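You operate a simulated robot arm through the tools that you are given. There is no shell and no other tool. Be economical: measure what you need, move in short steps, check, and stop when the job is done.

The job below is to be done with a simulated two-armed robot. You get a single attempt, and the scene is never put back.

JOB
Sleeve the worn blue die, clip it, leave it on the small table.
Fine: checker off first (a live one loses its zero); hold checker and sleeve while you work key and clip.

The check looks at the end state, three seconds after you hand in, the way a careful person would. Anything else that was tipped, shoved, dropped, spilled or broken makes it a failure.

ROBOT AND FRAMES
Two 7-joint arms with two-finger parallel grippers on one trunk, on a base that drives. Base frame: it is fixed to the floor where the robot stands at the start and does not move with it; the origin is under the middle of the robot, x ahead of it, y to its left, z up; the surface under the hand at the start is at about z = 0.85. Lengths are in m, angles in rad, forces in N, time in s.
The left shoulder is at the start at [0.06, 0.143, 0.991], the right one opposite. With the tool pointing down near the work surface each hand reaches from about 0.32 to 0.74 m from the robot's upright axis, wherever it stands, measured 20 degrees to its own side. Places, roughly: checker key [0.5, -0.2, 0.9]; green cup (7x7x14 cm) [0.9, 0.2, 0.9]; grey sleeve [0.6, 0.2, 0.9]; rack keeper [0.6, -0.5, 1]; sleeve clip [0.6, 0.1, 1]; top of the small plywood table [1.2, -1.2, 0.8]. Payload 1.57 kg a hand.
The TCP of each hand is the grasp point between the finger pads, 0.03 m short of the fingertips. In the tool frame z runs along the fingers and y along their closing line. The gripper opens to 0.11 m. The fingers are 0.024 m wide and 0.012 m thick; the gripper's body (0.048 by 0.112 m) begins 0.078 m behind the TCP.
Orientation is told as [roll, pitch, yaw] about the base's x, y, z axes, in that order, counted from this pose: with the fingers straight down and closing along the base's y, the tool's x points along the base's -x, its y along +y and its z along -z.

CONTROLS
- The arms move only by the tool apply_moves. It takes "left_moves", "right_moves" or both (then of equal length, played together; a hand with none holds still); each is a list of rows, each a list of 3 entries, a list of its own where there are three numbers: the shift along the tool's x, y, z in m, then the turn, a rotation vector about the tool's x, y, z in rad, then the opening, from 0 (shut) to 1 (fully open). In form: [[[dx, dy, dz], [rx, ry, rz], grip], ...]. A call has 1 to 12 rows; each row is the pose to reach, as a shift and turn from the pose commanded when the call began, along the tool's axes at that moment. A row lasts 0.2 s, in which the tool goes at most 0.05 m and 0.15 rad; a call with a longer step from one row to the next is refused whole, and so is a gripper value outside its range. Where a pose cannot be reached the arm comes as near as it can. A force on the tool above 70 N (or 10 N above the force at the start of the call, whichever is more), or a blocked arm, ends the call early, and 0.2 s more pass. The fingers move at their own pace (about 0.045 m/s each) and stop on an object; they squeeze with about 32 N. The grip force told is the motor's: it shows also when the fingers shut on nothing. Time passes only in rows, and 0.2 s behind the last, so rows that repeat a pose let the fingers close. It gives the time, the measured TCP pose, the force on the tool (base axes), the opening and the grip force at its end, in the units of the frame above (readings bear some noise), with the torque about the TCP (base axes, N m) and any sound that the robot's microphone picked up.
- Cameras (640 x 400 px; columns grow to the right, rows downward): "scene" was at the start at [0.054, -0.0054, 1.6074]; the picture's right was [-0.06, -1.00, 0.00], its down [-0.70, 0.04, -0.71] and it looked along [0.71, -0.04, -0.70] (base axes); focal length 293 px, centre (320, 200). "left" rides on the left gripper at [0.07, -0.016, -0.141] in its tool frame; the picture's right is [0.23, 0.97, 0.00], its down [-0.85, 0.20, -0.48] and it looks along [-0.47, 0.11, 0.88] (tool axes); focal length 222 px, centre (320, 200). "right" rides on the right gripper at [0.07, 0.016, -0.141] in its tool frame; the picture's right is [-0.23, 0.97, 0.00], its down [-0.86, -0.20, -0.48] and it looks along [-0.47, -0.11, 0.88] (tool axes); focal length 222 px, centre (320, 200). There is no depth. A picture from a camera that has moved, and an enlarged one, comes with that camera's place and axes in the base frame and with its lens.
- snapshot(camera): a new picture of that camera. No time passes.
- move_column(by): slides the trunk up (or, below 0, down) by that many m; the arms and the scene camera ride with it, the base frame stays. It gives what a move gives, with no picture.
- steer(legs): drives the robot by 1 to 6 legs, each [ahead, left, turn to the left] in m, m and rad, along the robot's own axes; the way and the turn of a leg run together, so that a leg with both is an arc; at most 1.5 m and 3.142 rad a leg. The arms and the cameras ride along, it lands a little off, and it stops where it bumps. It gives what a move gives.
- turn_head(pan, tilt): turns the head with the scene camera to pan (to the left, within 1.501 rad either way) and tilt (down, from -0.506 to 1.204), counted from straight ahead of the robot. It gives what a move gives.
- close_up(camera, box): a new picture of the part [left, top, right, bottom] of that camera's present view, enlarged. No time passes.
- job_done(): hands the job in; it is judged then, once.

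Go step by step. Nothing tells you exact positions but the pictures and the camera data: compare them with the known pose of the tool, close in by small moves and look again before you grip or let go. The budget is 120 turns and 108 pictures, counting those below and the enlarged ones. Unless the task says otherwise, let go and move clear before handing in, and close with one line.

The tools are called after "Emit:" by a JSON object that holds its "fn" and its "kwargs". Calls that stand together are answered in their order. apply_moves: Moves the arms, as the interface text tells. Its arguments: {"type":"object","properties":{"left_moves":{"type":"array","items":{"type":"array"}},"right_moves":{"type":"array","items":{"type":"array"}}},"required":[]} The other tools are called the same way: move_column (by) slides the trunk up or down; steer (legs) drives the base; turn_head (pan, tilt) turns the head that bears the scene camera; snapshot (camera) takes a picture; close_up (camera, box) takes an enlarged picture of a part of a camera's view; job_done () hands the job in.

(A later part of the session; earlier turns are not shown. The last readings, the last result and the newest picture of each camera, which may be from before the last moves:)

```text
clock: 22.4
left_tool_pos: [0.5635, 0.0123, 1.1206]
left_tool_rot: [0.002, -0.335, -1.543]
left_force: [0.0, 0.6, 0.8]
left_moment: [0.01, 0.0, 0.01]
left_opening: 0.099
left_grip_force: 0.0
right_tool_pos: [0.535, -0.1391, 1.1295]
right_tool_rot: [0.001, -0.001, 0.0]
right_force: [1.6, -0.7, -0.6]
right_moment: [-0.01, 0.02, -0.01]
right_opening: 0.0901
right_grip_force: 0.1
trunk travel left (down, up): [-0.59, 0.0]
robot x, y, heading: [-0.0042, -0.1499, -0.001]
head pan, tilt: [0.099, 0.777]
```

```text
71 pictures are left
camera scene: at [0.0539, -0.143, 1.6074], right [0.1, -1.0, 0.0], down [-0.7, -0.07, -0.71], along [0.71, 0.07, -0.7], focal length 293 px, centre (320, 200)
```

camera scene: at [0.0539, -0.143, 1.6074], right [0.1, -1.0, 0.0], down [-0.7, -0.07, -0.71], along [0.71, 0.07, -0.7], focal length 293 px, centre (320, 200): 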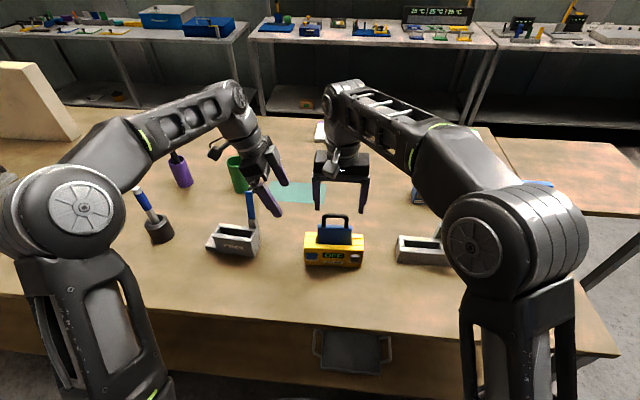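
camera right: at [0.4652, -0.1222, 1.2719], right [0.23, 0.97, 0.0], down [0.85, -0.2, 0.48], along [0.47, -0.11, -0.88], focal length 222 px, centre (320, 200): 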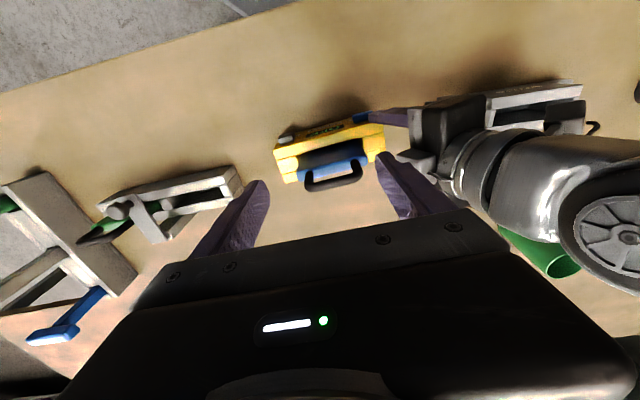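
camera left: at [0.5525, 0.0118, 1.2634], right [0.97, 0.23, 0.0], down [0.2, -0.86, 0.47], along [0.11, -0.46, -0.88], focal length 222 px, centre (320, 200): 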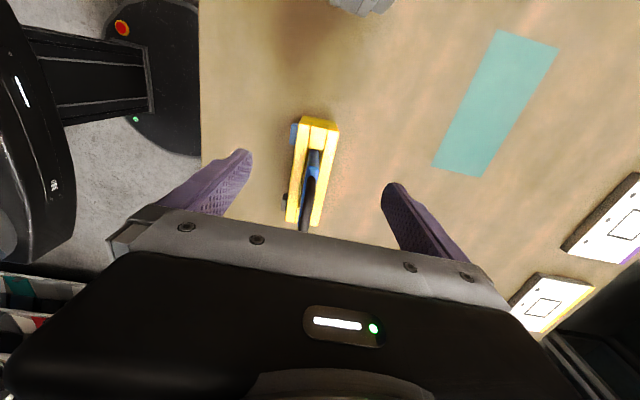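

The clip stem reaches up to about z 1.09, so before sliding the base I raise and pull back the left hand.

Emit:
{"fn": "apply_moves", "kwargs": {"left_moves": [[[-0.015, -0.02, -0.035], [0, 0.1, 0], 0.9], [[-0.029, -0.04, -0.065], [0, 0.2, 0], 0.9], [[-0.043, -0.07, -0.095], [0, 0.3, 0], 0.9], [[-0.043, -0.1, -0.123], [0, 0.335, 0], 0.9], [[-0.043, -0.1, -0.123], [0, 0.335, 0], 0.9]]}}

Emit:
{"fn": "apply_moves", "kwargs": {"left_moves": [[[0, 0, 0], [0, 0, -0.14], 0.9], [[0, 0, 0], [0, 0, -0.28], 0.9], [[0, 0, 0], [0, 0, -0.42], 0.9], [[0, 0, 0], [0, 0, -0.56], 0.9], [[0, 0, 0], [0, 0, -0.7], 0.9], [[0, 0, 0], [0, 0, -0.84], 0.9], [[0, 0, 0], [0, 0, -0.98], 0.9], [[0, 0, 0], [0, 0, -1.12], 0.9], [[0, 0, 0], [0, 0, -1.26], 0.9], [[0, 0, 0], [0, 0, -1.4], 0.9], [[0, 0, 0], [0, 0, -1.54], 0.9]]}}

Emit:
{"fn": "steer", "kwargs": {"legs": [[0, 0.17, 0]]}}

```text
clock: 23.6
left_tool_pos: [0.4531, 0.0212, 1.181]
left_tool_rot: [0.001, 0.003, -1.542]
left_force: [0.6, -0.4, 0.3]
left_moment: [-0.02, 0.0, 0.0]
left_opening: 0.0989
left_grip_force: 0.1
left hand out of reach, approached as far as the arm can: row 2, 3, 4, 5
right_tool_pos: [0.5345, -0.1405, 1.1284]
right_tool_rot: [-0.001, -0.003, 0.001]
right_force: [0.5, -0.6, 0.5]
right_moment: [0.0, 0.02, -0.02]
right_opening: 0.0903
right_grip_force: 0.1
trunk travel left (down, up): [-0.59, 0.0]
robot x, y, heading: [0.0009, -0.1505, 0.004]
head pan, tilt: [0.099, 0.777]
```

```text
clock: 25.9
left_tool_pos: [0.4513, 0.023, 1.1814]
left_tool_rot: [0.001, -0.002, 0.001]
left_force: [-0.5, 1.4, 0.3]
left_moment: [0.02, 0.0, -0.02]
left_opening: 0.0989
left_grip_force: 0.1
right_tool_pos: [0.5357, -0.1395, 1.1291]
right_tool_rot: [0.0, -0.002, 0.001]
right_force: [-0.2, -1.0, 1.0]
right_moment: [-0.02, 0.0, 0.0]
right_opening: 0.0901
right_grip_force: 0.0
trunk travel left (down, up): [-0.59, 0.0]
robot x, y, heading: [-0.0011, -0.1529, 0.001]
head pan, tilt: [0.099, 0.777]
```

```text
clock: 27.4
left_tool_pos: [0.4516, 0.1942, 1.1806]
left_tool_rot: [-0.001, -0.002, -0.001]
left_force: [-0.2, 0.2, 0.2]
left_moment: [-0.01, 0.0, 0.0]
left_opening: 0.0991
left_grip_force: 0.1
right_tool_pos: [0.5342, 0.032, 1.1292]
right_tool_rot: [-0.002, 0.0, -0.002]
right_force: [0.0, 0.0, -0.1]
right_moment: [-0.05, -0.01, -0.01]
right_opening: 0.0902
right_grip_force: 0.1
trunk travel left (down, up): [-0.59, 0.0]
robot x, y, heading: [0.0008, 0.0211, 0.001]
head pan, tilt: [0.099, 0.777]
```

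Emit:
{"fn": "apply_moves", "kwargs": {"right_moves": [[[0, -0.045, 0], [0, 0, 0], 0.82], [[0, -0.09, 0], [0, 0, 0], 0.82], [[-0.01, -0.135, 0], [0, 0, 0], 0.82], [[-0.034, -0.165, 0.009], [0, 0, 0], 0.82], [[-0.034, -0.165, 0.009], [0, 0, 0], 0.82]]}}

Emit:
{"fn": "close_up", "kwargs": {"camera": "right", "box": [190, 80, 450, 260]}}

Emit:
{"fn": "snapshot", "kwargs": {"camera": "scene"}}

Emit:
{"fn": "close_up", "kwargs": {"camera": "left", "box": [180, 50, 440, 210]}}

```text
clock: 28.6
left_tool_pos: [0.4512, 0.1939, 1.1818]
left_tool_rot: [0.001, -0.002, -0.001]
left_force: [0.7, 0.7, -0.1]
left_moment: [0.0, 0.03, -0.04]
left_opening: 0.099
left_grip_force: 0.0
right_tool_pos: [0.5692, -0.1351, 1.1212]
right_tool_rot: [-0.001, -0.002, 0.001]
right_force: [-0.3, -1.1, 0.0]
right_moment: [0.01, -0.01, -0.05]
right_opening: 0.0902
right_grip_force: 0.0
trunk travel left (down, up): [-0.59, 0.0]
robot x, y, heading: [-0.003, 0.0218, 0.002]
head pan, tilt: [0.099, 0.777]
```

```text
2.22 times, centred on (320, 170) of right
camera zoom: at [0.4986, -0.1173, 1.263], right [0.23, 0.97, 0.0], down [0.85, -0.2, 0.48], along [0.47, -0.11, -0.88], focal length 494 px, centre (320, 267)
```

zoom: 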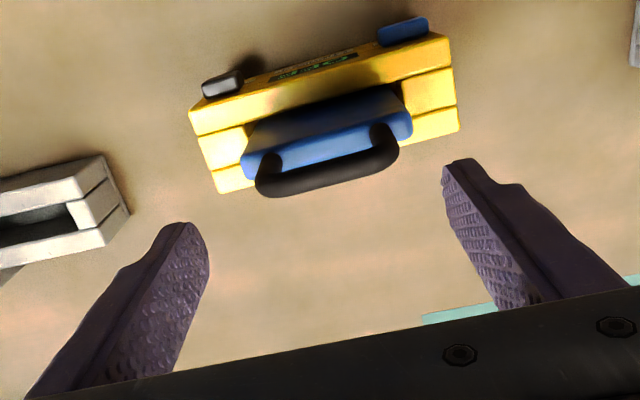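

```text
69 pictures are left
camera scene: at [0.0528, 0.028, 1.6075], right [0.1, -1.0, 0.0], down [-0.7, -0.07, -0.71], along [0.71, 0.07, -0.7], focal length 293 px, centre (320, 200)
```

scene: 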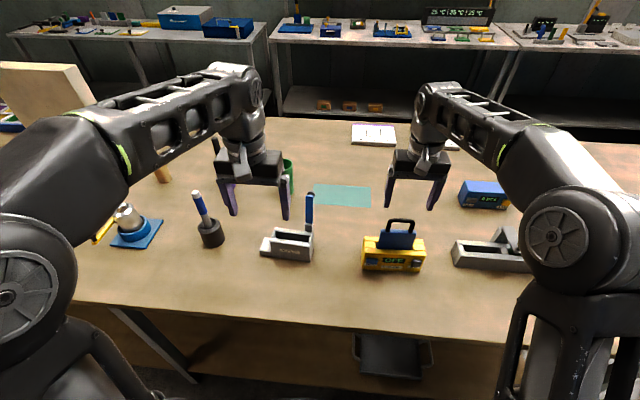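

```text
2.46 times, centred on (310, 130) of left
camera zoom: at [0.3812, 0.1784, 1.3248], right [-0.23, 0.97, 0.0], down [0.85, 0.2, 0.48], along [0.47, 0.11, -0.88], focal length 547 px, centre (345, 372)
```

zoom: 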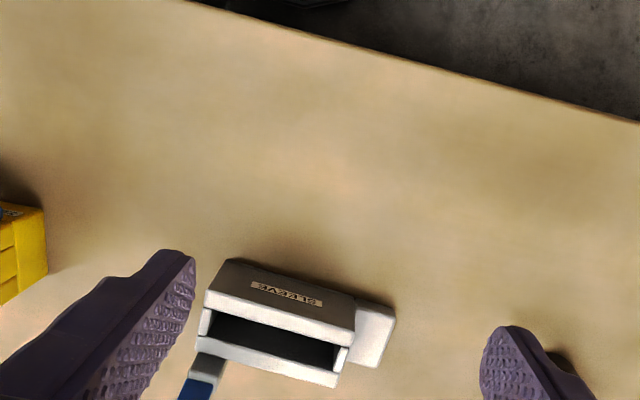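

Handle centre is about (0.567, −0.131), top z≈1.05. I lower the right hand over its legs.

Emit:
{"fn": "apply_moves", "kwargs": {"right_moves": [[[0.002, 0.004, 0.02], [0, 0, 0], 0.82], [[0.002, 0.004, 0.045], [0, 0, 0], 0.82], [[0.002, 0.004, 0.06], [0, 0, 0], 0.82], [[0.002, 0.004, 0.068], [0, 0, 0], 0.82], [[0.002, 0.004, 0.068], [0, 0, 0], 0.82]]}}

Emit:
{"fn": "close_up", "kwargs": {"camera": "right", "box": [190, 80, 450, 260]}}

Emit:
{"fn": "close_up", "kwargs": {"camera": "scene", "box": [330, 190, 460, 280]}}

```text
clock: 29.8
left_tool_pos: [0.4511, 0.194, 1.1809]
left_tool_rot: [-0.001, -0.004, -0.002]
left_force: [-0.1, -0.1, 0.1]
left_moment: [0.01, -0.01, 0.01]
left_opening: 0.099
left_grip_force: 0.0
right_tool_pos: [0.5665, -0.1291, 1.0522]
right_tool_rot: [-0.001, -0.005, 0.0]
right_force: [-0.4, 0.1, -0.1]
right_moment: [0.02, 0.0, 0.03]
right_opening: 0.09
right_grip_force: 0.1
trunk travel left (down, up): [-0.59, 0.0]
robot x, y, heading: [0.0066, 0.0187, 0.002]
head pan, tilt: [0.099, 0.777]
```

```text
2.22 times, centred on (320, 170) of right
camera zoom: at [0.497, -0.1121, 1.1946], right [0.23, 0.97, 0.0], down [0.85, -0.2, 0.48], along [0.47, -0.11, -0.88], focal length 494 px, centre (320, 267)
```

zoom: 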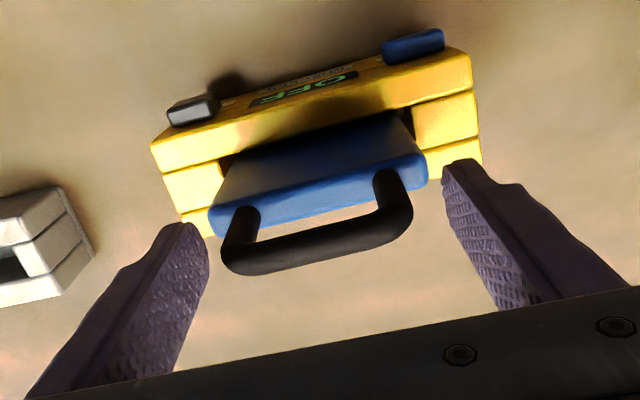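

```text
4.44 times, centred on (395, 235) of scene
camera zoom: at [0.0536, 0.0278, 1.6075], right [0.1, -1.0, 0.0], down [-0.7, -0.07, -0.71], along [0.71, 0.07, -0.7], focal length 1301 px, centre (-13, 44)
```

zoom: 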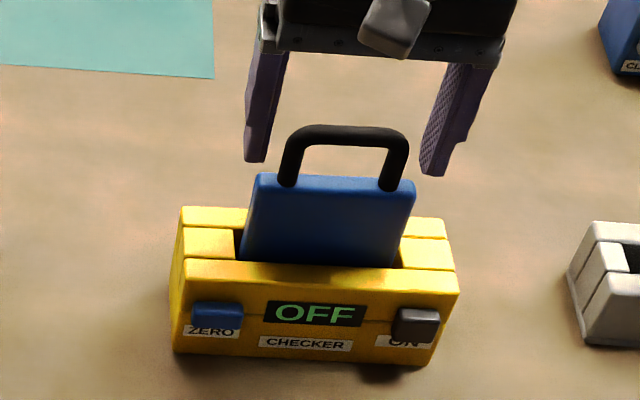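

The handle is lower than I thought (top ≈1.03, die top ≈0.995); I lower 2 cm more and check.

Emit:
{"fn": "apply_moves", "kwargs": {"right_moves": [[[0, -0.001, 0.008], [0, 0, 0], 0.82], [[0, -0.002, 0.016], [0, 0, 0], 0.82], [[0, -0.002, 0.02], [0, 0, 0], 0.82]]}}

Emit:
{"fn": "close_up", "kwargs": {"camera": "right", "box": [190, 80, 450, 260]}}

Emit:
{"fn": "close_up", "kwargs": {"camera": "scene", "box": [330, 190, 460, 280]}}

```text
clock: 30.6
left_tool_pos: [0.4518, 0.1929, 1.1812]
left_tool_rot: [0.003, -0.002, -0.001]
left_force: [0.5, -0.2, 0.7]
left_moment: [0.01, 0.0, -0.03]
left_opening: 0.0988
left_grip_force: 0.1
right_tool_pos: [0.5669, -0.1306, 1.0311]
right_tool_rot: [0.0, 0.0, 0.0]
right_force: [-1.3, 0.0, 0.5]
right_moment: [0.04, 0.0, 0.01]
right_opening: 0.09
right_grip_force: 0.0
trunk travel left (down, up): [-0.59, 0.0]
robot x, y, heading: [0.0002, 0.0156, -0.0]
head pan, tilt: [0.099, 0.777]
```

```text
2.22 times, centred on (320, 170) of right
camera zoom: at [0.4971, -0.1144, 1.1748], right [0.23, 0.97, 0.0], down [0.85, -0.2, 0.48], along [0.47, -0.11, -0.88], focal length 494 px, centre (320, 267)
```

zoom: 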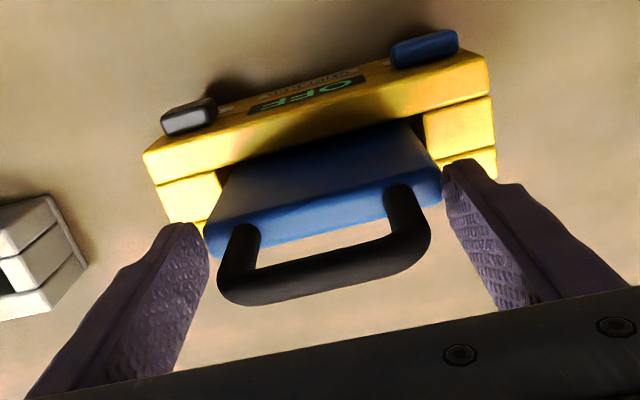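

```text
4.44 times, centred on (395, 235) of scene
camera zoom: at [0.0537, 0.0278, 1.6075], right [0.1, -1.0, 0.0], down [-0.7, -0.07, -0.71], along [0.71, 0.07, -0.7], focal length 1301 px, centre (-13, 44)
```

zoom: 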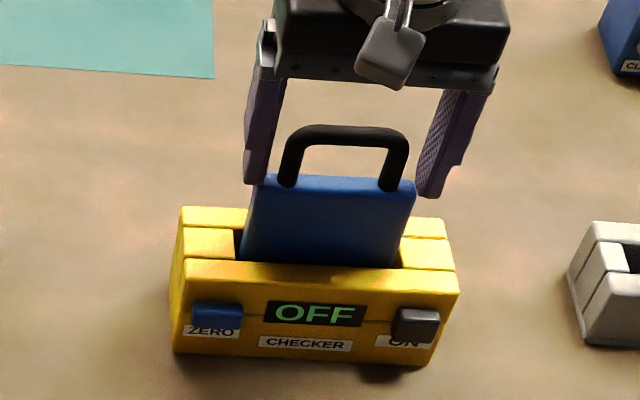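

Fingertips now sit just above the die's top, outside both handle legs. Closing.

Emit:
{"fn": "apply_moves", "kwargs": {"right_moves": [[[0, 0, 0], [0, 0, 0], 0.6], [[0, 0, 0], [0, 0, 0], 0.4], [[0, 0, 0], [0, 0, 0], 0.4], [[0, 0, 0], [0, 0, 0], 0.4], [[0, 0, 0], [0, 0, 0], 0.4]]}}

Emit:
{"fn": "close_up", "kwargs": {"camera": "right", "box": [190, 80, 450, 260]}}

```text
clock: 31.8
left_tool_pos: [0.4514, 0.1931, 1.1818]
left_tool_rot: [0.002, -0.001, -0.001]
left_force: [-0.7, -0.8, 0.0]
left_moment: [0.03, 0.02, 0.01]
left_opening: 0.0988
left_grip_force: 0.0
right_tool_pos: [0.5672, -0.1315, 1.0328]
right_tool_rot: [0.0, -0.002, 0.0]
right_force: [-0.4, 0.4, 0.2]
right_moment: [-0.08, 0.02, -0.05]
right_opening: 0.0709
right_grip_force: 31.8
trunk travel left (down, up): [-0.59, 0.0]
robot x, y, heading: [-0.0014, 0.0204, 0.003]
head pan, tilt: [0.099, 0.777]
```

```text
2.22 times, centred on (320, 170) of right
camera zoom: at [0.4971, -0.1143, 1.1748], right [0.23, 0.97, 0.0], down [0.85, -0.2, 0.48], along [0.47, -0.11, -0.88], focal length 494 px, centre (320, 267)
```

zoom: 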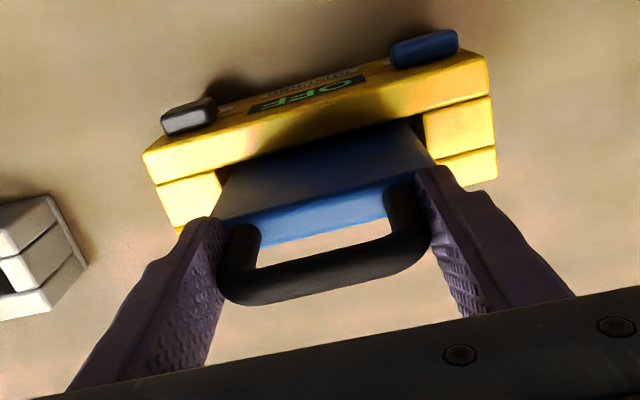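

Emit:
{"fn": "apply_moves", "kwargs": {"right_moves": [[[0, 0, -0.01], [0, 0, 0], 0.4], [[0, 0, -0.02], [0, 0, 0], 0.4], [[0, 0, -0.03], [0, 0, 0], 0.4]]}}

Emit:
{"fn": "close_up", "kwargs": {"camera": "scene", "box": [330, 190, 460, 280]}}

```text
clock: 32.6
left_tool_pos: [0.4518, 0.1937, 1.182]
left_tool_rot: [0.004, -0.003, -0.001]
left_force: [-0.3, -0.5, 0.2]
left_moment: [-0.01, 0.02, 0.03]
left_opening: 0.0988
left_grip_force: 0.1
right_tool_pos: [0.5681, -0.1315, 1.0627]
right_tool_rot: [-0.001, -0.003, 0.0]
right_force: [-0.1, -0.2, -3.7]
right_moment: [0.01, 0.0, 0.04]
right_opening: 0.0713
right_grip_force: 31.8
trunk travel left (down, up): [-0.59, 0.0]
robot x, y, heading: [0.0031, 0.0174, 0.0]
head pan, tilt: [0.099, 0.777]
```

```text
4.44 times, centred on (395, 235) of scene
camera zoom: at [0.0539, 0.0277, 1.6074], right [0.1, -1.0, 0.0], down [-0.7, -0.07, -0.71], along [0.71, 0.07, -0.7], focal length 1301 px, centre (-13, 44)
```

zoom: 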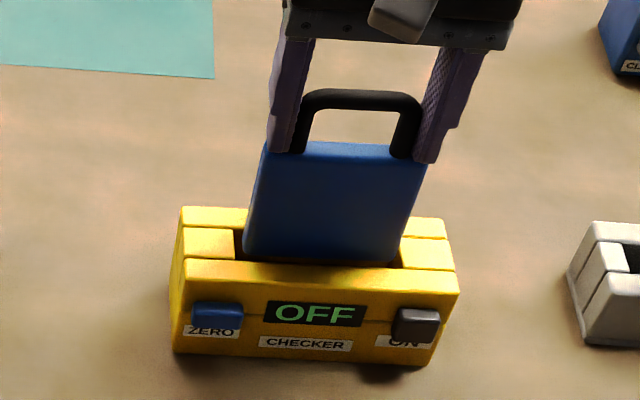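

The die slides out cleanly, checker stays put. I keep lifting straight, then draw back toward the robot.

Emit:
{"fn": "apply_moves", "kwargs": {"right_moves": [[[0, 0, -0.02], [0, 0, 0], 0.4], [[0, 0, -0.04], [0, 0, 0], 0.4], [[0, 0, -0.06], [0, 0, 0], 0.4], [[0, 0, -0.072], [0, 0, 0], 0.4], [[0, 0, -0.072], [0, 0, 0], 0.4]]}}

Emit:
{"fn": "snapshot", "kwargs": {"camera": "scene"}}

Emit:
{"fn": "close_up", "kwargs": {"camera": "scene", "box": [245, 170, 365, 280]}}

```text
clock: 33.8
left_tool_pos: [0.4518, 0.1937, 1.1818]
left_tool_rot: [0.001, -0.002, -0.002]
left_force: [-0.7, -0.6, -0.6]
left_moment: [-0.01, -0.02, 0.0]
left_opening: 0.099
left_grip_force: 0.0
right_tool_pos: [0.5677, -0.1319, 1.1343]
right_tool_rot: [0.0, -0.001, 0.0]
right_force: [0.0, -0.1, -4.0]
right_moment: [0.0, 0.0, -0.03]
right_opening: 0.0709
right_grip_force: 32.0
trunk travel left (down, up): [-0.59, 0.0]
robot x, y, heading: [0.0001, 0.0197, 0.004]
head pan, tilt: [0.099, 0.777]
```

```text
61 pictures are left
camera scene: at [0.0542, 0.0274, 1.6074], right [0.1, -1.0, 0.0], down [-0.7, -0.07, -0.71], along [0.71, 0.07, -0.7], focal length 293 px, centre (320, 200)
```

scene: 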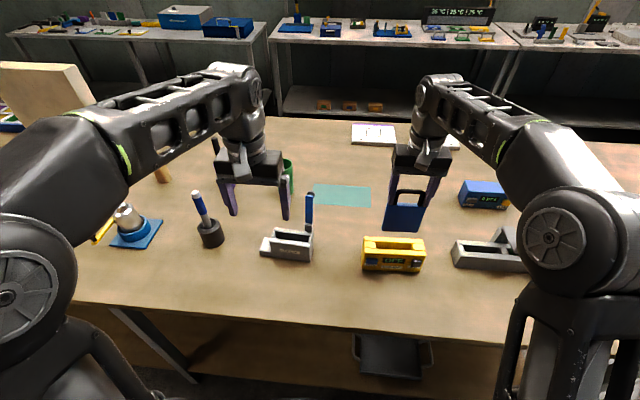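

```text
3.64 times, centred on (305, 225) of scene
camera zoom: at [0.0542, 0.0274, 1.6074], right [0.1, -1.0, 0.0], down [-0.7, -0.07, -0.71], along [0.71, 0.07, -0.7], focal length 1064 px, centre (374, 109)
```

zoom: 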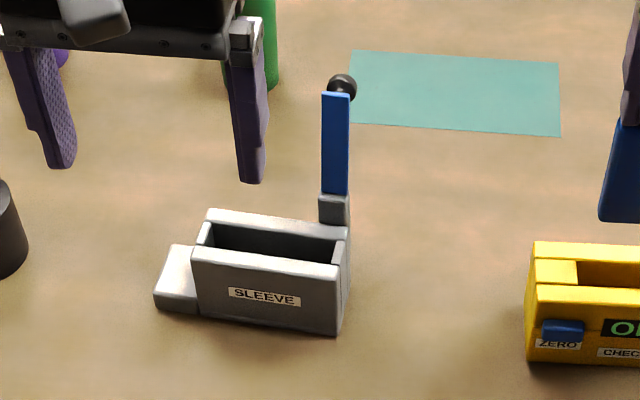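

The sleeve is at about x 0.555–0.603, y 0.105–0.223, top z≈0.932, yawed about −0.07. I want to see the clip's hinge from the side, so the left hand turns and looks in from the left.

Emit:
{"fn": "apply_moves", "kwargs": {"left_moves": [[[0, 0.02, -0.01], [0, 0, 0.14], 0.9], [[0, 0.04, -0.01], [0, 0, 0.28], 0.9], [[-0.01, 0.06, -0.01], [0, 0, 0.42], 0.9], [[-0.02, 0.08, -0.01], [0, 0, 0.56], 0.9], [[-0.035, 0.1, 0], [0, 0, 0.7], 0.9], [[-0.05, 0.116, 0.01], [0, 0, 0.84], 0.9], [[-0.065, 0.116, 0.02], [0, 0, 0.98], 0.9], [[-0.08, 0.116, 0.03], [0, 0, 1.12], 0.9], [[-0.095, 0.116, 0.04], [0, 0, 1.26], 0.9], [[-0.11, 0.116, 0.05], [0, 0, 1.4], 0.9], [[-0.125, 0.116, 0.062], [0, 0, 1.5], 0.9], [[-0.125, 0.116, 0.062], [0, 0, 1.5], 0.9]]}}

Emit:
{"fn": "snapshot", "kwargs": {"camera": "left"}}

```text
clock: 36.4
left_tool_pos: [0.5778, 0.3099, 1.1186]
left_tool_rot: [0.002, -0.001, -1.506]
left_force: [-0.1, 0.5, 0.0]
left_moment: [0.0, -0.01, 0.02]
left_opening: 0.0988
left_grip_force: 0.0
left hand out of reach, approached as far as the arm can: row 1, 2, 3, 4, 5, 6
right_tool_pos: [0.5681, -0.1307, 1.1343]
right_tool_rot: [0.001, -0.002, -0.001]
right_force: [0.2, -0.5, -4.3]
right_moment: [0.0, -0.02, -0.01]
right_opening: 0.0707
right_grip_force: 31.7
trunk travel left (down, up): [-0.59, 0.0]
robot x, y, heading: [0.0012, 0.0197, -0.003]
head pan, tilt: [0.099, 0.777]
```

```text
59 pictures are left
camera left: at [0.5564, 0.379, 1.2622], right [0.96, 0.29, 0.0], down [0.26, -0.84, 0.48], along [0.14, -0.46, -0.88], focal length 222 px, centre (320, 200)
```

left: 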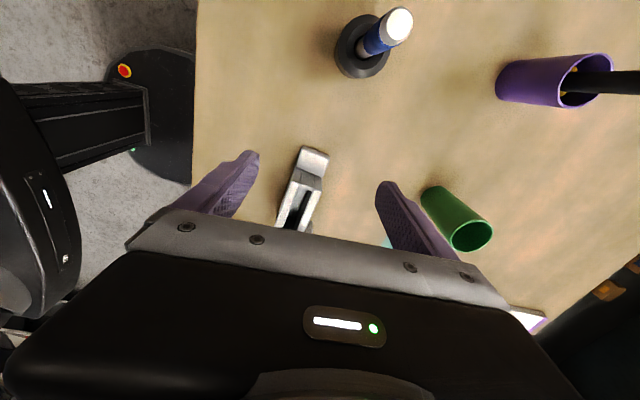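

Emit:
{"fn": "close_up", "kwargs": {"camera": "scene", "box": [270, 185, 330, 265]}}

Emit:
{"fn": "close_up", "kwargs": {"camera": "left", "box": [255, 135, 345, 235]}}

Emit:
{"fn": "close_up", "kwargs": {"camera": "scene", "box": [440, 170, 530, 280]}}

```text
5.00 times, centred on (300, 225) of scene
camera zoom: at [0.0535, 0.0277, 1.6075], right [0.1, -0.99, 0.0], down [-0.7, -0.07, -0.71], along [0.71, 0.07, -0.7], focal length 1464 px, centre (420, 75)
```

zoom: 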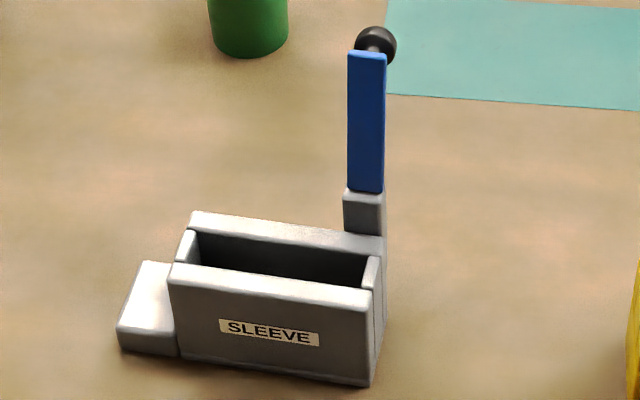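

```text
4.00 times, centred on (300, 185) of left
camera zoom: at [0.5564, 0.379, 1.2622], right [0.96, 0.29, 0.0], down [0.26, -0.84, 0.48], along [0.14, -0.46, -0.88], focal length 888 px, centre (400, 260)
```

zoom: 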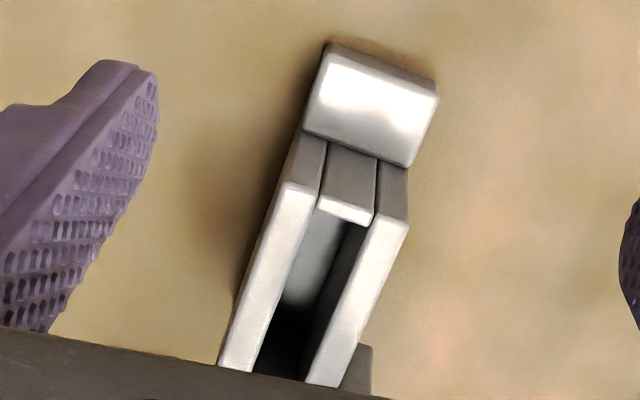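

```text
3.64 times, centred on (485, 225) of scene
camera zoom: at [0.0535, 0.0277, 1.6075], right [0.1, -0.99, 0.0], down [-0.7, -0.07, -0.71], along [0.71, 0.07, -0.7], focal length 1064 px, centre (-280, 109)
```

zoom: 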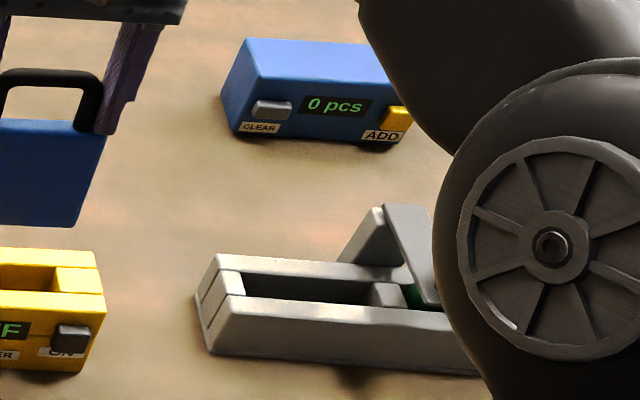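

The clip is a bar hinged on a pillar behind the sleeve's right end, to be flipped forward over the die's shoulder; the low tab at the left end is a good place to hold. I bring the left hand down around the tab.

Emit:
{"fn": "apply_moves", "kwargs": {"left_moves": [[[-0.01, 0, 0.035], [0, -0.05, 0.04], 0.9], [[-0.022, 0, 0.075], [0, -0.1, 0.08], 0.9], [[-0.034, 0.001, 0.115], [0, -0.15, 0.12], 0.9], [[-0.045, 0.001, 0.15], [0, -0.2, 0.145], 0.9], [[-0.045, 0.001, 0.15], [0, -0.2, 0.145], 0.9]]}}

Emit:
{"fn": "snapshot", "kwargs": {"camera": "left"}}

Emit:
{"fn": "close_up", "kwargs": {"camera": "scene", "box": [230, 170, 350, 280]}}

```text
clock: 37.6
left_tool_pos: [0.5812, 0.2646, 0.9692]
left_tool_rot: [0.015, -0.2, -1.648]
left_force: [0.1, 0.6, 0.0]
left_moment: [0.03, -0.05, 0.01]
left_opening: 0.0989
left_grip_force: 0.0
right_tool_pos: [0.5674, -0.1324, 1.1353]
right_tool_rot: [-0.001, -0.001, -0.002]
right_force: [0.1, -0.2, -3.7]
right_moment: [0.04, 0.02, -0.01]
right_opening: 0.0711
right_grip_force: 31.9
trunk travel left (down, up): [-0.59, 0.0]
robot x, y, heading: [0.0007, 0.0189, 0.003]
head pan, tilt: [0.099, 0.777]
```

```text
55 pictures are left
camera left: at [0.5706, 0.3633, 1.0954], right [0.99, 0.15, -0.03], down [0.13, -0.76, 0.64], along [0.07, -0.64, -0.77], focal length 222 px, centre (320, 200)
```

left: 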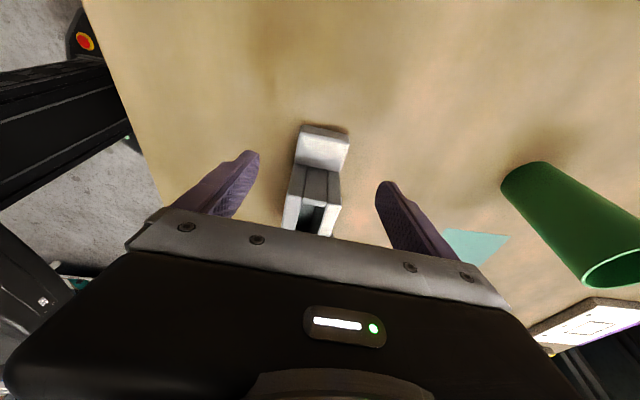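

```text
3.64 times, centred on (290, 225) of scene
camera zoom: at [0.0538, 0.0275, 1.6075], right [0.1, -1.0, 0.0], down [-0.7, -0.07, -0.71], along [0.71, 0.07, -0.7], focal length 1064 px, centre (429, 109)
```

zoom: 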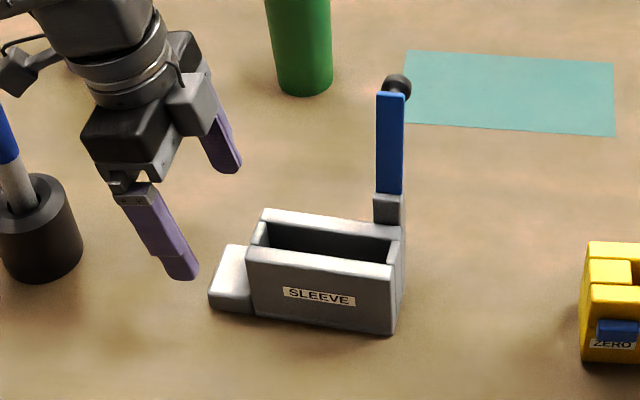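

Before gripping I must bring the body left so the right hand can reach the sleeve. I raise and pull back both hands, then drive 0.23 m left.

Emit:
{"fn": "apply_moves", "kwargs": {"left_moves": [[[-0.008, 0, -0.04], [0, 0, 0], 0.9], [[-0.016, 0, -0.08], [0, 0, 0], 0.9], [[-0.024, -0.04, -0.11], [0, 0, 0], 0.9], [[-0.032, -0.08, -0.14], [0, 0, 0], 0.9], [[-0.032, -0.12, -0.157], [0, 0, 0], 0.9]], "right_moves": [[[0.02, 0, -0.01], [0, 0, 0], 0.4], [[0.045, 0, -0.02], [0, 0, 0], 0.4], [[0.07, 0, -0.03], [0, 0, 0], 0.4], [[0.1, 0, -0.03], [0, 0, 0], 0.4], [[0.11, 0, -0.03], [0, 0, 0], 0.4]]}}

Emit:
{"fn": "steer", "kwargs": {"legs": [[0, 0.23, 0]]}}

Emit:
{"fn": "snapshot", "kwargs": {"camera": "scene"}}

```text
refused: row 3 steps farther than a row can; nothing moved
```

```text
clock: 39.0
left_tool_pos: [0.581, 0.3868, 0.9705]
left_tool_rot: [0.014, -0.227, -1.688]
left_force: [-2.4, -9.1, 4.3]
left_moment: [0.91, -0.23, -0.12]
left_opening: 0.099
left_grip_force: 0.0
right_tool_pos: [0.5662, 0.0164, 1.1333]
right_tool_rot: [0.001, -0.001, -0.001]
right_force: [0.7, 0.2, -4.4]
right_moment: [-0.01, 0.0, -0.05]
right_opening: 0.0709
right_grip_force: 31.9
trunk travel left (down, up): [-0.59, 0.0]
robot x, y, heading: [0.003, 0.1697, -0.001]
head pan, tilt: [0.099, 0.777]
stopped in leg 1: the force on the tool passed its limit at 87 N (the readings are from after the stop); the commanded pose is now the measured one
```

```text
53 pictures are left
camera scene: at [0.0533, 0.1765, 1.6075], right [0.1, -1.0, 0.0], down [-0.7, -0.07, -0.71], along [0.71, 0.07, -0.7], focal length 293 px, centre (320, 200)
```

scene: 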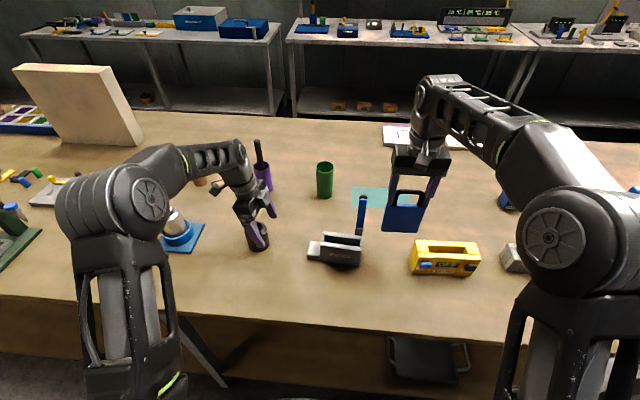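

My combined call drove even though the arm move was refused, and the left hand ran into the blue-handled tool. I check what happened before moving anything.

Emit:
{"fn": "close_up", "kwargs": {"camera": "scene", "box": [200, 150, 310, 270]}}

Emit:
{"fn": "snapshot", "kwargs": {"camera": "left"}}

```text
3.33 times, centred on (255, 210) of scene
camera zoom: at [0.0533, 0.1765, 1.6075], right [0.1, -1.0, 0.0], down [-0.7, -0.07, -0.71], along [0.71, 0.07, -0.7], focal length 976 px, centre (537, 167)
```

zoom: 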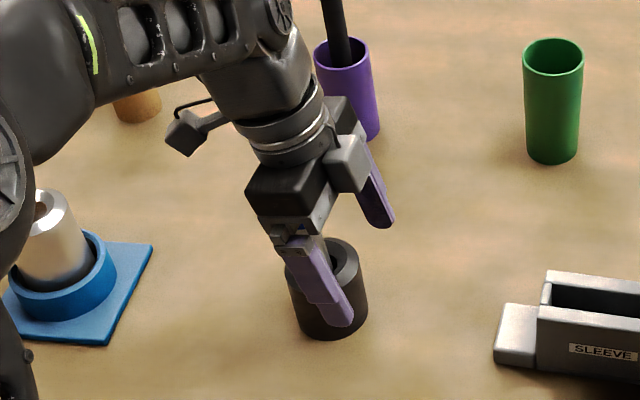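

```text
51 pictures are left
camera left: at [0.574, 0.4889, 1.0949], right [0.99, 0.11, -0.04], down [0.11, -0.74, 0.66], along [0.04, -0.66, -0.75], focal length 222 px, centre (320, 200)
```

left: 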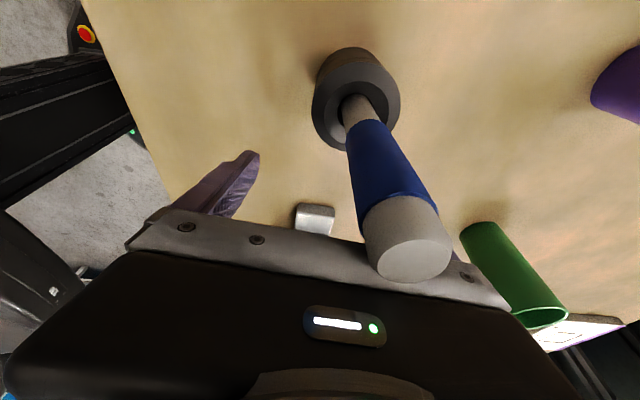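

The holder is still upright and in place; the tool leans against the hand. I back the left hand straight away from it, gently.

Emit:
{"fn": "apply_moves", "kwargs": {"left_moves": [[[-0.01, 0, 0.0022], [0, 0, 0], 0.9], [[-0.02, 0, 0.0045], [0, 0, 0], 0.9], [[-0.03, 0, 0.007], [0, 0, 0], 0.9], [[-0.042, 0, 0.0095], [0, 0, 0], 0.9], [[-0.058, 0, 0.0135], [0, 0, 0], 0.9], [[-0.075, 0, 0.017], [0, 0, 0], 0.9], [[-0.095, 0, 0.022], [0, 0, 0], 0.9]]}}

Emit:
{"fn": "close_up", "kwargs": {"camera": "scene", "box": [200, 150, 310, 270]}}

```text
clock: 40.6
left_tool_pos: [0.5698, 0.2915, 0.9699]
left_tool_rot: [0.015, -0.226, -1.684]
left_force: [0.9, -0.8, 0.6]
left_moment: [0.02, 0.01, 0.02]
left_opening: 0.099
left_grip_force: 0.0
right_tool_pos: [0.5662, 0.0174, 1.1351]
right_tool_rot: [-0.001, -0.001, -0.003]
right_force: [0.2, -0.2, -4.1]
right_moment: [-0.01, 0.03, -0.01]
right_opening: 0.0707
right_grip_force: 32.1
trunk travel left (down, up): [-0.59, 0.0]
robot x, y, heading: [-0.0014, 0.1688, -0.005]
head pan, tilt: [0.099, 0.777]
```

```text
3.33 times, centred on (255, 210) of scene
camera zoom: at [0.0543, 0.1772, 1.6074], right [0.1, -1.0, 0.0], down [-0.7, -0.07, -0.71], along [0.71, 0.07, -0.7], focal length 976 px, centre (537, 167)
```

zoom: 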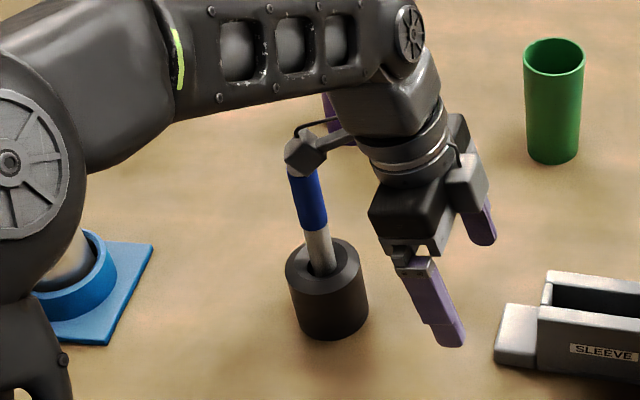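

The tool is still standing in its holder. Now I raise and draw back the left hand, and draw back the right hand with the die — checking before driving this time.

Emit:
{"fn": "apply_moves", "kwargs": {"left_moves": [[[-0.01, 0, -0.043], [0, 0, 0], 0.9], [[-0.02, 0, -0.086], [0, 0, 0], 0.9], [[-0.03, 0, -0.129], [0, 0, 0], 0.9], [[-0.034, -0.03, -0.146], [0, 0, 0], 0.9], [[-0.034, -0.07, -0.146], [0, 0, 0], 0.9], [[-0.034, -0.11, -0.146], [0, 0, 0], 0.9], [[-0.034, -0.11, -0.146], [0, 0, 0], 0.9]], "right_moves": [[[0.02, 0, -0.005], [0, 0, 0], 0.4], [[0.045, 0, -0.01], [0, 0, 0], 0.4], [[0.07, 0, -0.015], [0, 0, 0], 0.4], [[0.09, 0, -0.02], [0, 0, 0], 0.4], [[0.1, 0, -0.02], [0, 0, 0], 0.4], [[0.1, 0, -0.02], [0, 0, 0], 0.4], [[0.1, 0, -0.02], [0, 0, 0], 0.4]]}}

Emit:
{"fn": "snapshot", "kwargs": {"camera": "scene"}}

```text
clock: 42.2
left_tool_pos: [0.4588, 0.3041, 1.1184]
left_tool_rot: [0.015, -0.225, -1.683]
left_force: [0.3, 0.1, -0.6]
left_moment: [-0.01, 0.04, 0.01]
left_opening: 0.0989
left_grip_force: 0.1
right_tool_pos: [0.4674, 0.016, 1.1533]
right_tool_rot: [-0.002, -0.003, -0.001]
right_force: [0.4, 0.0, -4.1]
right_moment: [0.0, 0.04, -0.03]
right_opening: 0.0708
right_grip_force: 31.1
trunk travel left (down, up): [-0.59, 0.0]
robot x, y, heading: [-0.0024, 0.1723, -0.006]
head pan, tilt: [0.099, 0.777]
```

```text
49 pictures are left
camera scene: at [0.0552, 0.1775, 1.6074], right [0.1, -1.0, 0.0], down [-0.7, -0.07, -0.71], along [0.71, 0.07, -0.7], focal length 293 px, centre (320, 200)
```

scene: 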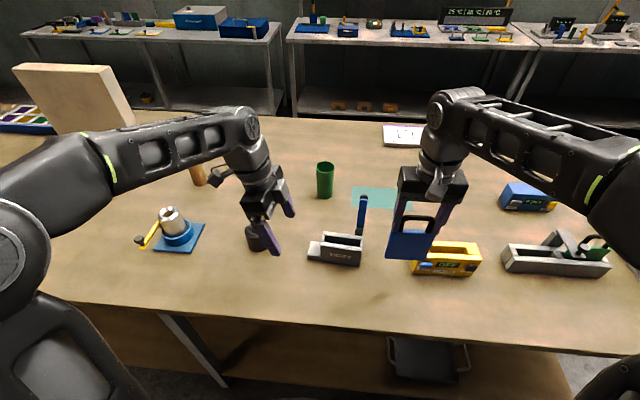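

Emit:
{"fn": "steer", "kwargs": {"legs": [[0, 0.11, 0]]}}

```text
clock: 43.4
left_tool_pos: [0.4601, 0.4157, 1.1192]
left_tool_rot: [0.014, -0.227, -1.684]
left_force: [0.5, 0.2, 0.3]
left_moment: [-0.03, 0.03, 0.01]
left_opening: 0.099
left_grip_force: 0.2
right_tool_pos: [0.4664, 0.1288, 1.1528]
right_tool_rot: [-0.002, -0.003, -0.001]
right_force: [0.9, 0.6, -4.2]
right_moment: [-0.01, -0.01, 0.02]
right_opening: 0.0705
right_grip_force: 32.3
trunk travel left (down, up): [-0.59, 0.0]
robot x, y, heading: [-0.0004, 0.2828, -0.004]
head pan, tilt: [0.099, 0.777]
```

Base is at y 0.283. I bring the die toward the sleeve, turned to match it, and look.

Emit:
{"fn": "apply_moves", "kwargs": {"right_moves": [[[-0.015, 0.015, 0.01], [0, 0, 0.035], 0.4], [[-0.035, 0.03, 0.025], [0, 0, 0.075], 0.4], [[-0.054, 0.035, 0.043], [0, 0, 0.075], 0.4], [[-0.054, 0.035, 0.043], [0, 0, 0.075], 0.4]]}}

Emit:
{"fn": "snapshot", "kwargs": {"camera": "right"}}

Emit:
{"fn": "close_up", "kwargs": {"camera": "scene", "box": [300, 170, 460, 290]}}

```text
clock: 44.4
left_tool_pos: [0.4589, 0.4141, 1.1186]
left_tool_rot: [0.015, -0.226, -1.683]
left_force: [0.6, 0.3, 0.3]
left_moment: [0.01, -0.01, -0.02]
left_opening: 0.0989
left_grip_force: 0.2
right_tool_pos: [0.5201, 0.1625, 1.1109]
right_tool_rot: [0.001, -0.002, -0.078]
right_force: [-0.4, 0.7, -2.9]
right_moment: [-0.01, -0.01, 0.01]
right_opening: 0.071
right_grip_force: 32.1
trunk travel left (down, up): [-0.59, 0.0]
robot x, y, heading: [-0.001, 0.2809, 0.003]
head pan, tilt: [0.099, 0.777]
```

```text
48 pictures are left
camera right: at [0.4521, 0.1844, 1.2535], right [0.3, 0.95, 0.0], down [0.84, -0.26, 0.48], along [0.46, -0.14, -0.88], focal length 222 px, centre (320, 200)
```

right: 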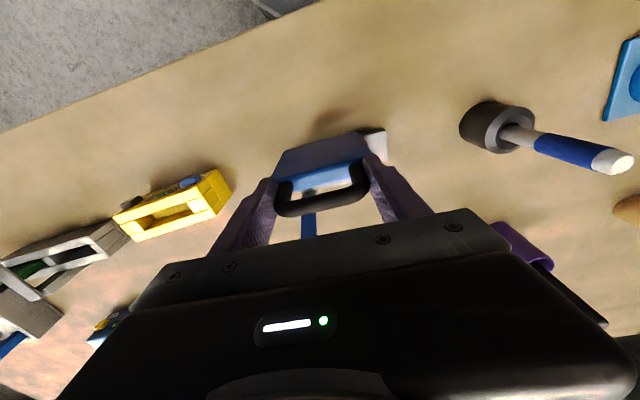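

```text
3.33 times, centred on (380, 230) of scene
camera zoom: at [0.0537, 0.2876, 1.6075], right [0.1, -1.0, 0.0], down [-0.7, -0.07, -0.71], along [0.71, 0.07, -0.7], focal length 976 px, centre (120, 100)
```

zoom: 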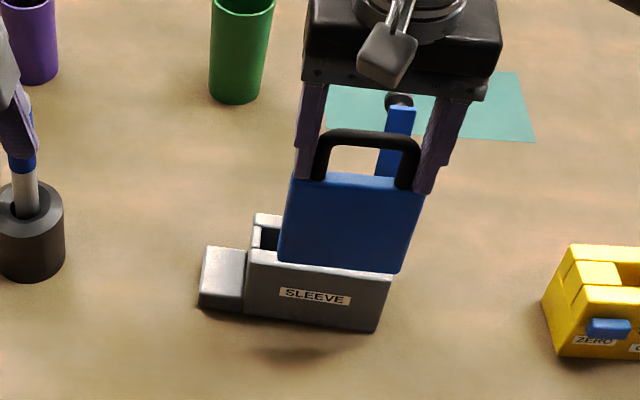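

Emit:
{"fn": "apply_moves", "kwargs": {"right_moves": [[[-0.02, 0.002, 0], [0, 0, 0], 0.4], [[-0.04, 0.004, 0], [0, 0, 0], 0.4], [[-0.057, 0.005, 0.01], [0, 0, 0], 0.4], [[-0.057, 0.005, 0.025], [0, 0, 0], 0.4], [[-0.057, 0.005, 0.036], [0, 0, 0], 0.4], [[-0.057, 0.005, 0.036], [0, 0, 0], 0.4]]}}

Emit:
{"fn": "close_up", "kwargs": {"camera": "right", "box": [230, 90, 430, 230]}}

Emit:
{"fn": "close_up", "kwargs": {"camera": "scene", "box": [320, 175, 430, 265]}}

```text
clock: 45.8
left_tool_pos: [0.4591, 0.4143, 1.1178]
left_tool_rot: [0.014, -0.225, -1.683]
left_force: [-1.0, -0.4, 0.3]
left_moment: [-0.01, 0.02, 0.01]
left_opening: 0.0986
left_grip_force: 0.0
right_tool_pos: [0.5807, 0.1635, 1.0736]
right_tool_rot: [0.0, -0.001, -0.077]
right_force: [0.2, -0.2, -4.9]
right_moment: [0.01, 0.0, -0.03]
right_opening: 0.0711
right_grip_force: 31.9
trunk travel left (down, up): [-0.59, 0.0]
robot x, y, heading: [-0.0005, 0.2827, -0.001]
head pan, tilt: [0.099, 0.777]
```

```text
2.86 times, centred on (330, 160) of right
camera zoom: at [0.51, 0.185, 1.2171], right [0.3, 0.95, 0.0], down [0.84, -0.26, 0.48], along [0.46, -0.14, -0.88], focal length 635 px, centre (291, 314)
```

zoom: 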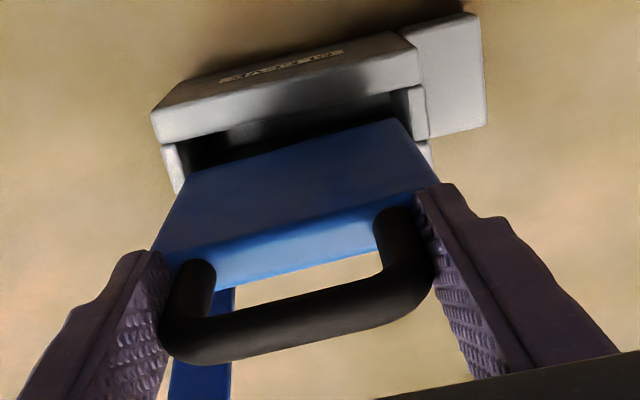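

```text
4.44 times, centred on (375, 220) of scene
camera zoom: at [0.0542, 0.2876, 1.6074], right [0.1, -1.0, 0.0], down [-0.7, -0.07, -0.71], along [0.71, 0.07, -0.7], focal length 1301 px, centre (76, 111)
```

zoom: 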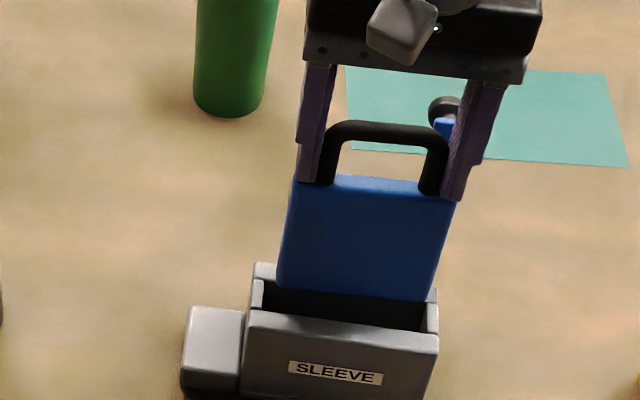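

The die hangs right over the slot (fits ±4 mm in depth, ±2 mm in length). I lower slowly, watching force.

Emit:
{"fn": "apply_moves", "kwargs": {"right_moves": [[[0.002, 0.001, 0.01], [0, 0, 0.005], 0.4], [[0.002, 0.001, 0.018], [0, 0, 0.005], 0.4], [[0.002, 0.001, 0.026], [0, 0, 0.005], 0.4], [[0.002, 0.001, 0.034], [0, 0, 0.005], 0.4]]}}

Emit:
{"fn": "close_up", "kwargs": {"camera": "right", "box": [230, 90, 430, 230]}}

Emit:
{"fn": "close_up", "kwargs": {"camera": "scene", "box": [320, 175, 430, 265]}}

```text
clock: 46.8
left_tool_pos: [0.4583, 0.4148, 1.1188]
left_tool_rot: [0.014, -0.223, -1.683]
left_force: [0.9, -0.8, -0.4]
left_moment: [-0.01, 0.05, 0.03]
left_opening: 0.0988
left_grip_force: 0.1
right_tool_pos: [0.5817, 0.1655, 1.0616]
right_tool_rot: [0.009, -0.031, -0.081]
right_force: [-4.7, 0.0, 41.1]
right_moment: [-1.72, 0.09, -0.2]
right_opening: 0.0717
right_grip_force: 32.4
trunk travel left (down, up): [-0.59, 0.0]
robot x, y, heading: [0.0001, 0.2802, 0.002]
head pan, tilt: [0.099, 0.777]
stopped in row 4 (right hand): the force on the tool passed its limit at 76 N (the readings are from after the stop); the commanded pose is now the measured one
```

```text
2.86 times, centred on (330, 160) of right
camera zoom: at [0.5084, 0.1873, 1.2012], right [0.31, 0.95, 0.02], down [0.82, -0.27, 0.5], along [0.48, -0.14, -0.86], focal length 635 px, centre (291, 314)
```

zoom: 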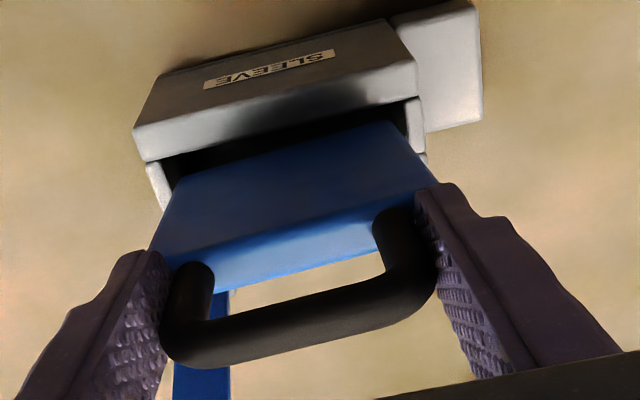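

```text
4.44 times, centred on (375, 220) of scene
camera zoom: at [0.0521, 0.2877, 1.6077], right [0.1, -1.0, 0.0], down [-0.7, -0.07, -0.71], along [0.71, 0.07, -0.7], focal length 1301 px, centre (76, 111)
```

zoom: 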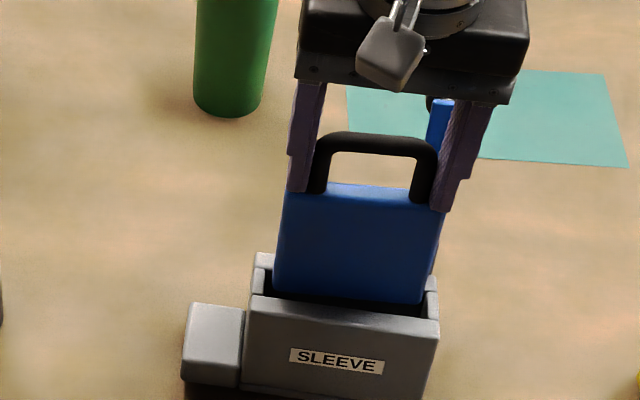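

The die's back-right corner landed on the back slab; I lift, straighten and shift ~5 mm toward the front.

Emit:
{"fn": "apply_moves", "kwargs": {"right_moves": [[[0, 0, -0.008], [0, 0, 0], 0.4], [[0.002, 0, -0.014], [0.009, 0.031, 0], 0.4], [[0.006, 0.0005, -0.014], [0.009, 0.031, 0], 0.4], [[0.006, 0.0005, -0.014], [0.009, 0.031, 0], 0.4]]}}

Emit:
{"fn": "close_up", "kwargs": {"camera": "right", "box": [230, 90, 430, 230]}}

Emit:
{"fn": "close_up", "kwargs": {"camera": "scene", "box": [320, 175, 430, 265]}}

```text
clock: 47.8
left_tool_pos: [0.4594, 0.414, 1.1179]
left_tool_rot: [0.014, -0.226, -1.683]
left_force: [-0.4, 0.5, -0.2]
left_moment: [0.0, 0.0, -0.01]
left_opening: 0.0988
left_grip_force: 0.0
right_tool_pos: [0.5738, 0.1658, 1.068]
right_tool_rot: [-0.003, 0.011, -0.078]
right_force: [0.0, 0.6, -4.3]
right_moment: [-0.02, 0.0, 0.03]
right_opening: 0.0712
right_grip_force: 32.5
trunk travel left (down, up): [-0.59, 0.0]
robot x, y, heading: [0.0035, 0.2793, -0.007]
head pan, tilt: [0.099, 0.777]
```

```text
2.86 times, centred on (330, 160) of right
camera zoom: at [0.5075, 0.189, 1.2108], right [0.3, 0.95, -0.01], down [0.84, -0.27, 0.47], along [0.44, -0.15, -0.88], focal length 635 px, centre (291, 314)
```

zoom: 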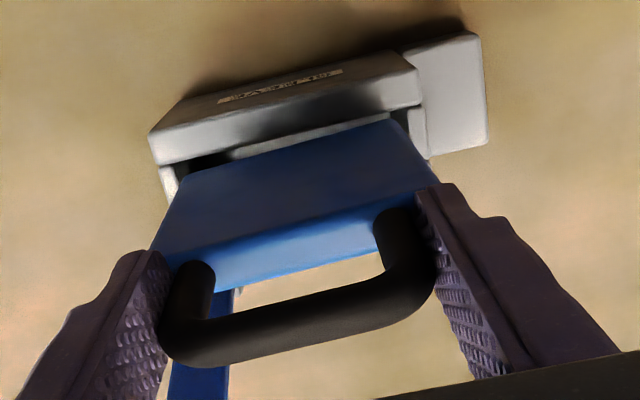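

```text
4.44 times, centred on (375, 220) of scene
camera zoom: at [0.0546, 0.2876, 1.6074], right [0.1, -1.0, 0.0], down [-0.7, -0.07, -0.71], along [0.71, 0.07, -0.7], focal length 1301 px, centre (76, 111)
```

zoom: 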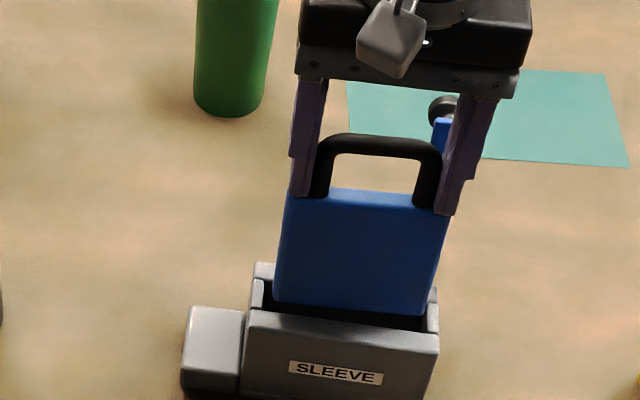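

Emit:
{"fn": "apply_moves", "kwargs": {"right_moves": [[[0.001, 0.002, 0], [0.003, -0.011, 0.025], 0.4], [[0.001, 0.002, 0.006], [0.003, -0.011, 0.025], 0.4], [[0.001, 0.002, 0.012], [0.003, -0.011, 0.025], 0.4], [[0.001, 0.002, 0.018], [0.003, -0.011, 0.025], 0.4], [[0.001, 0.002, 0.024], [0.003, -0.011, 0.025], 0.4]]}}

Emit:
{"fn": "close_up", "kwargs": {"camera": "right", "box": [230, 90, 430, 230]}}

```text
clock: 49.0
left_tool_pos: [0.4591, 0.4141, 1.1181]
left_tool_rot: [0.015, -0.224, -1.684]
left_force: [0.5, -0.2, -0.4]
left_moment: [0.03, 0.02, 0.0]
left_opening: 0.0989
left_grip_force: 0.1
right_tool_pos: [0.572, 0.1679, 1.0443]
right_tool_rot: [-0.008, 0.002, -0.106]
right_force: [-0.3, -0.2, -3.7]
right_moment: [0.03, -0.01, 0.03]
right_opening: 0.0712
right_grip_force: 32.3
trunk travel left (down, up): [-0.59, 0.0]
robot x, y, heading: [-0.0016, 0.281, -0.003]
head pan, tilt: [0.099, 0.777]
```

```text
2.86 times, centred on (330, 160) of right
camera zoom: at [0.5055, 0.1932, 1.1863], right [0.33, 0.94, -0.01], down [0.83, -0.29, 0.48], along [0.45, -0.16, -0.88], focal length 635 px, centre (291, 314)
```

zoom: 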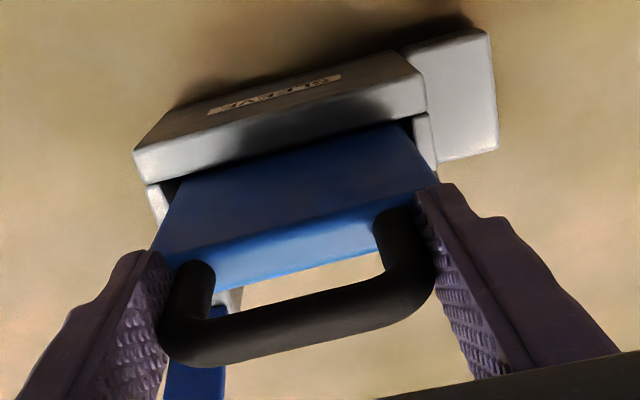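

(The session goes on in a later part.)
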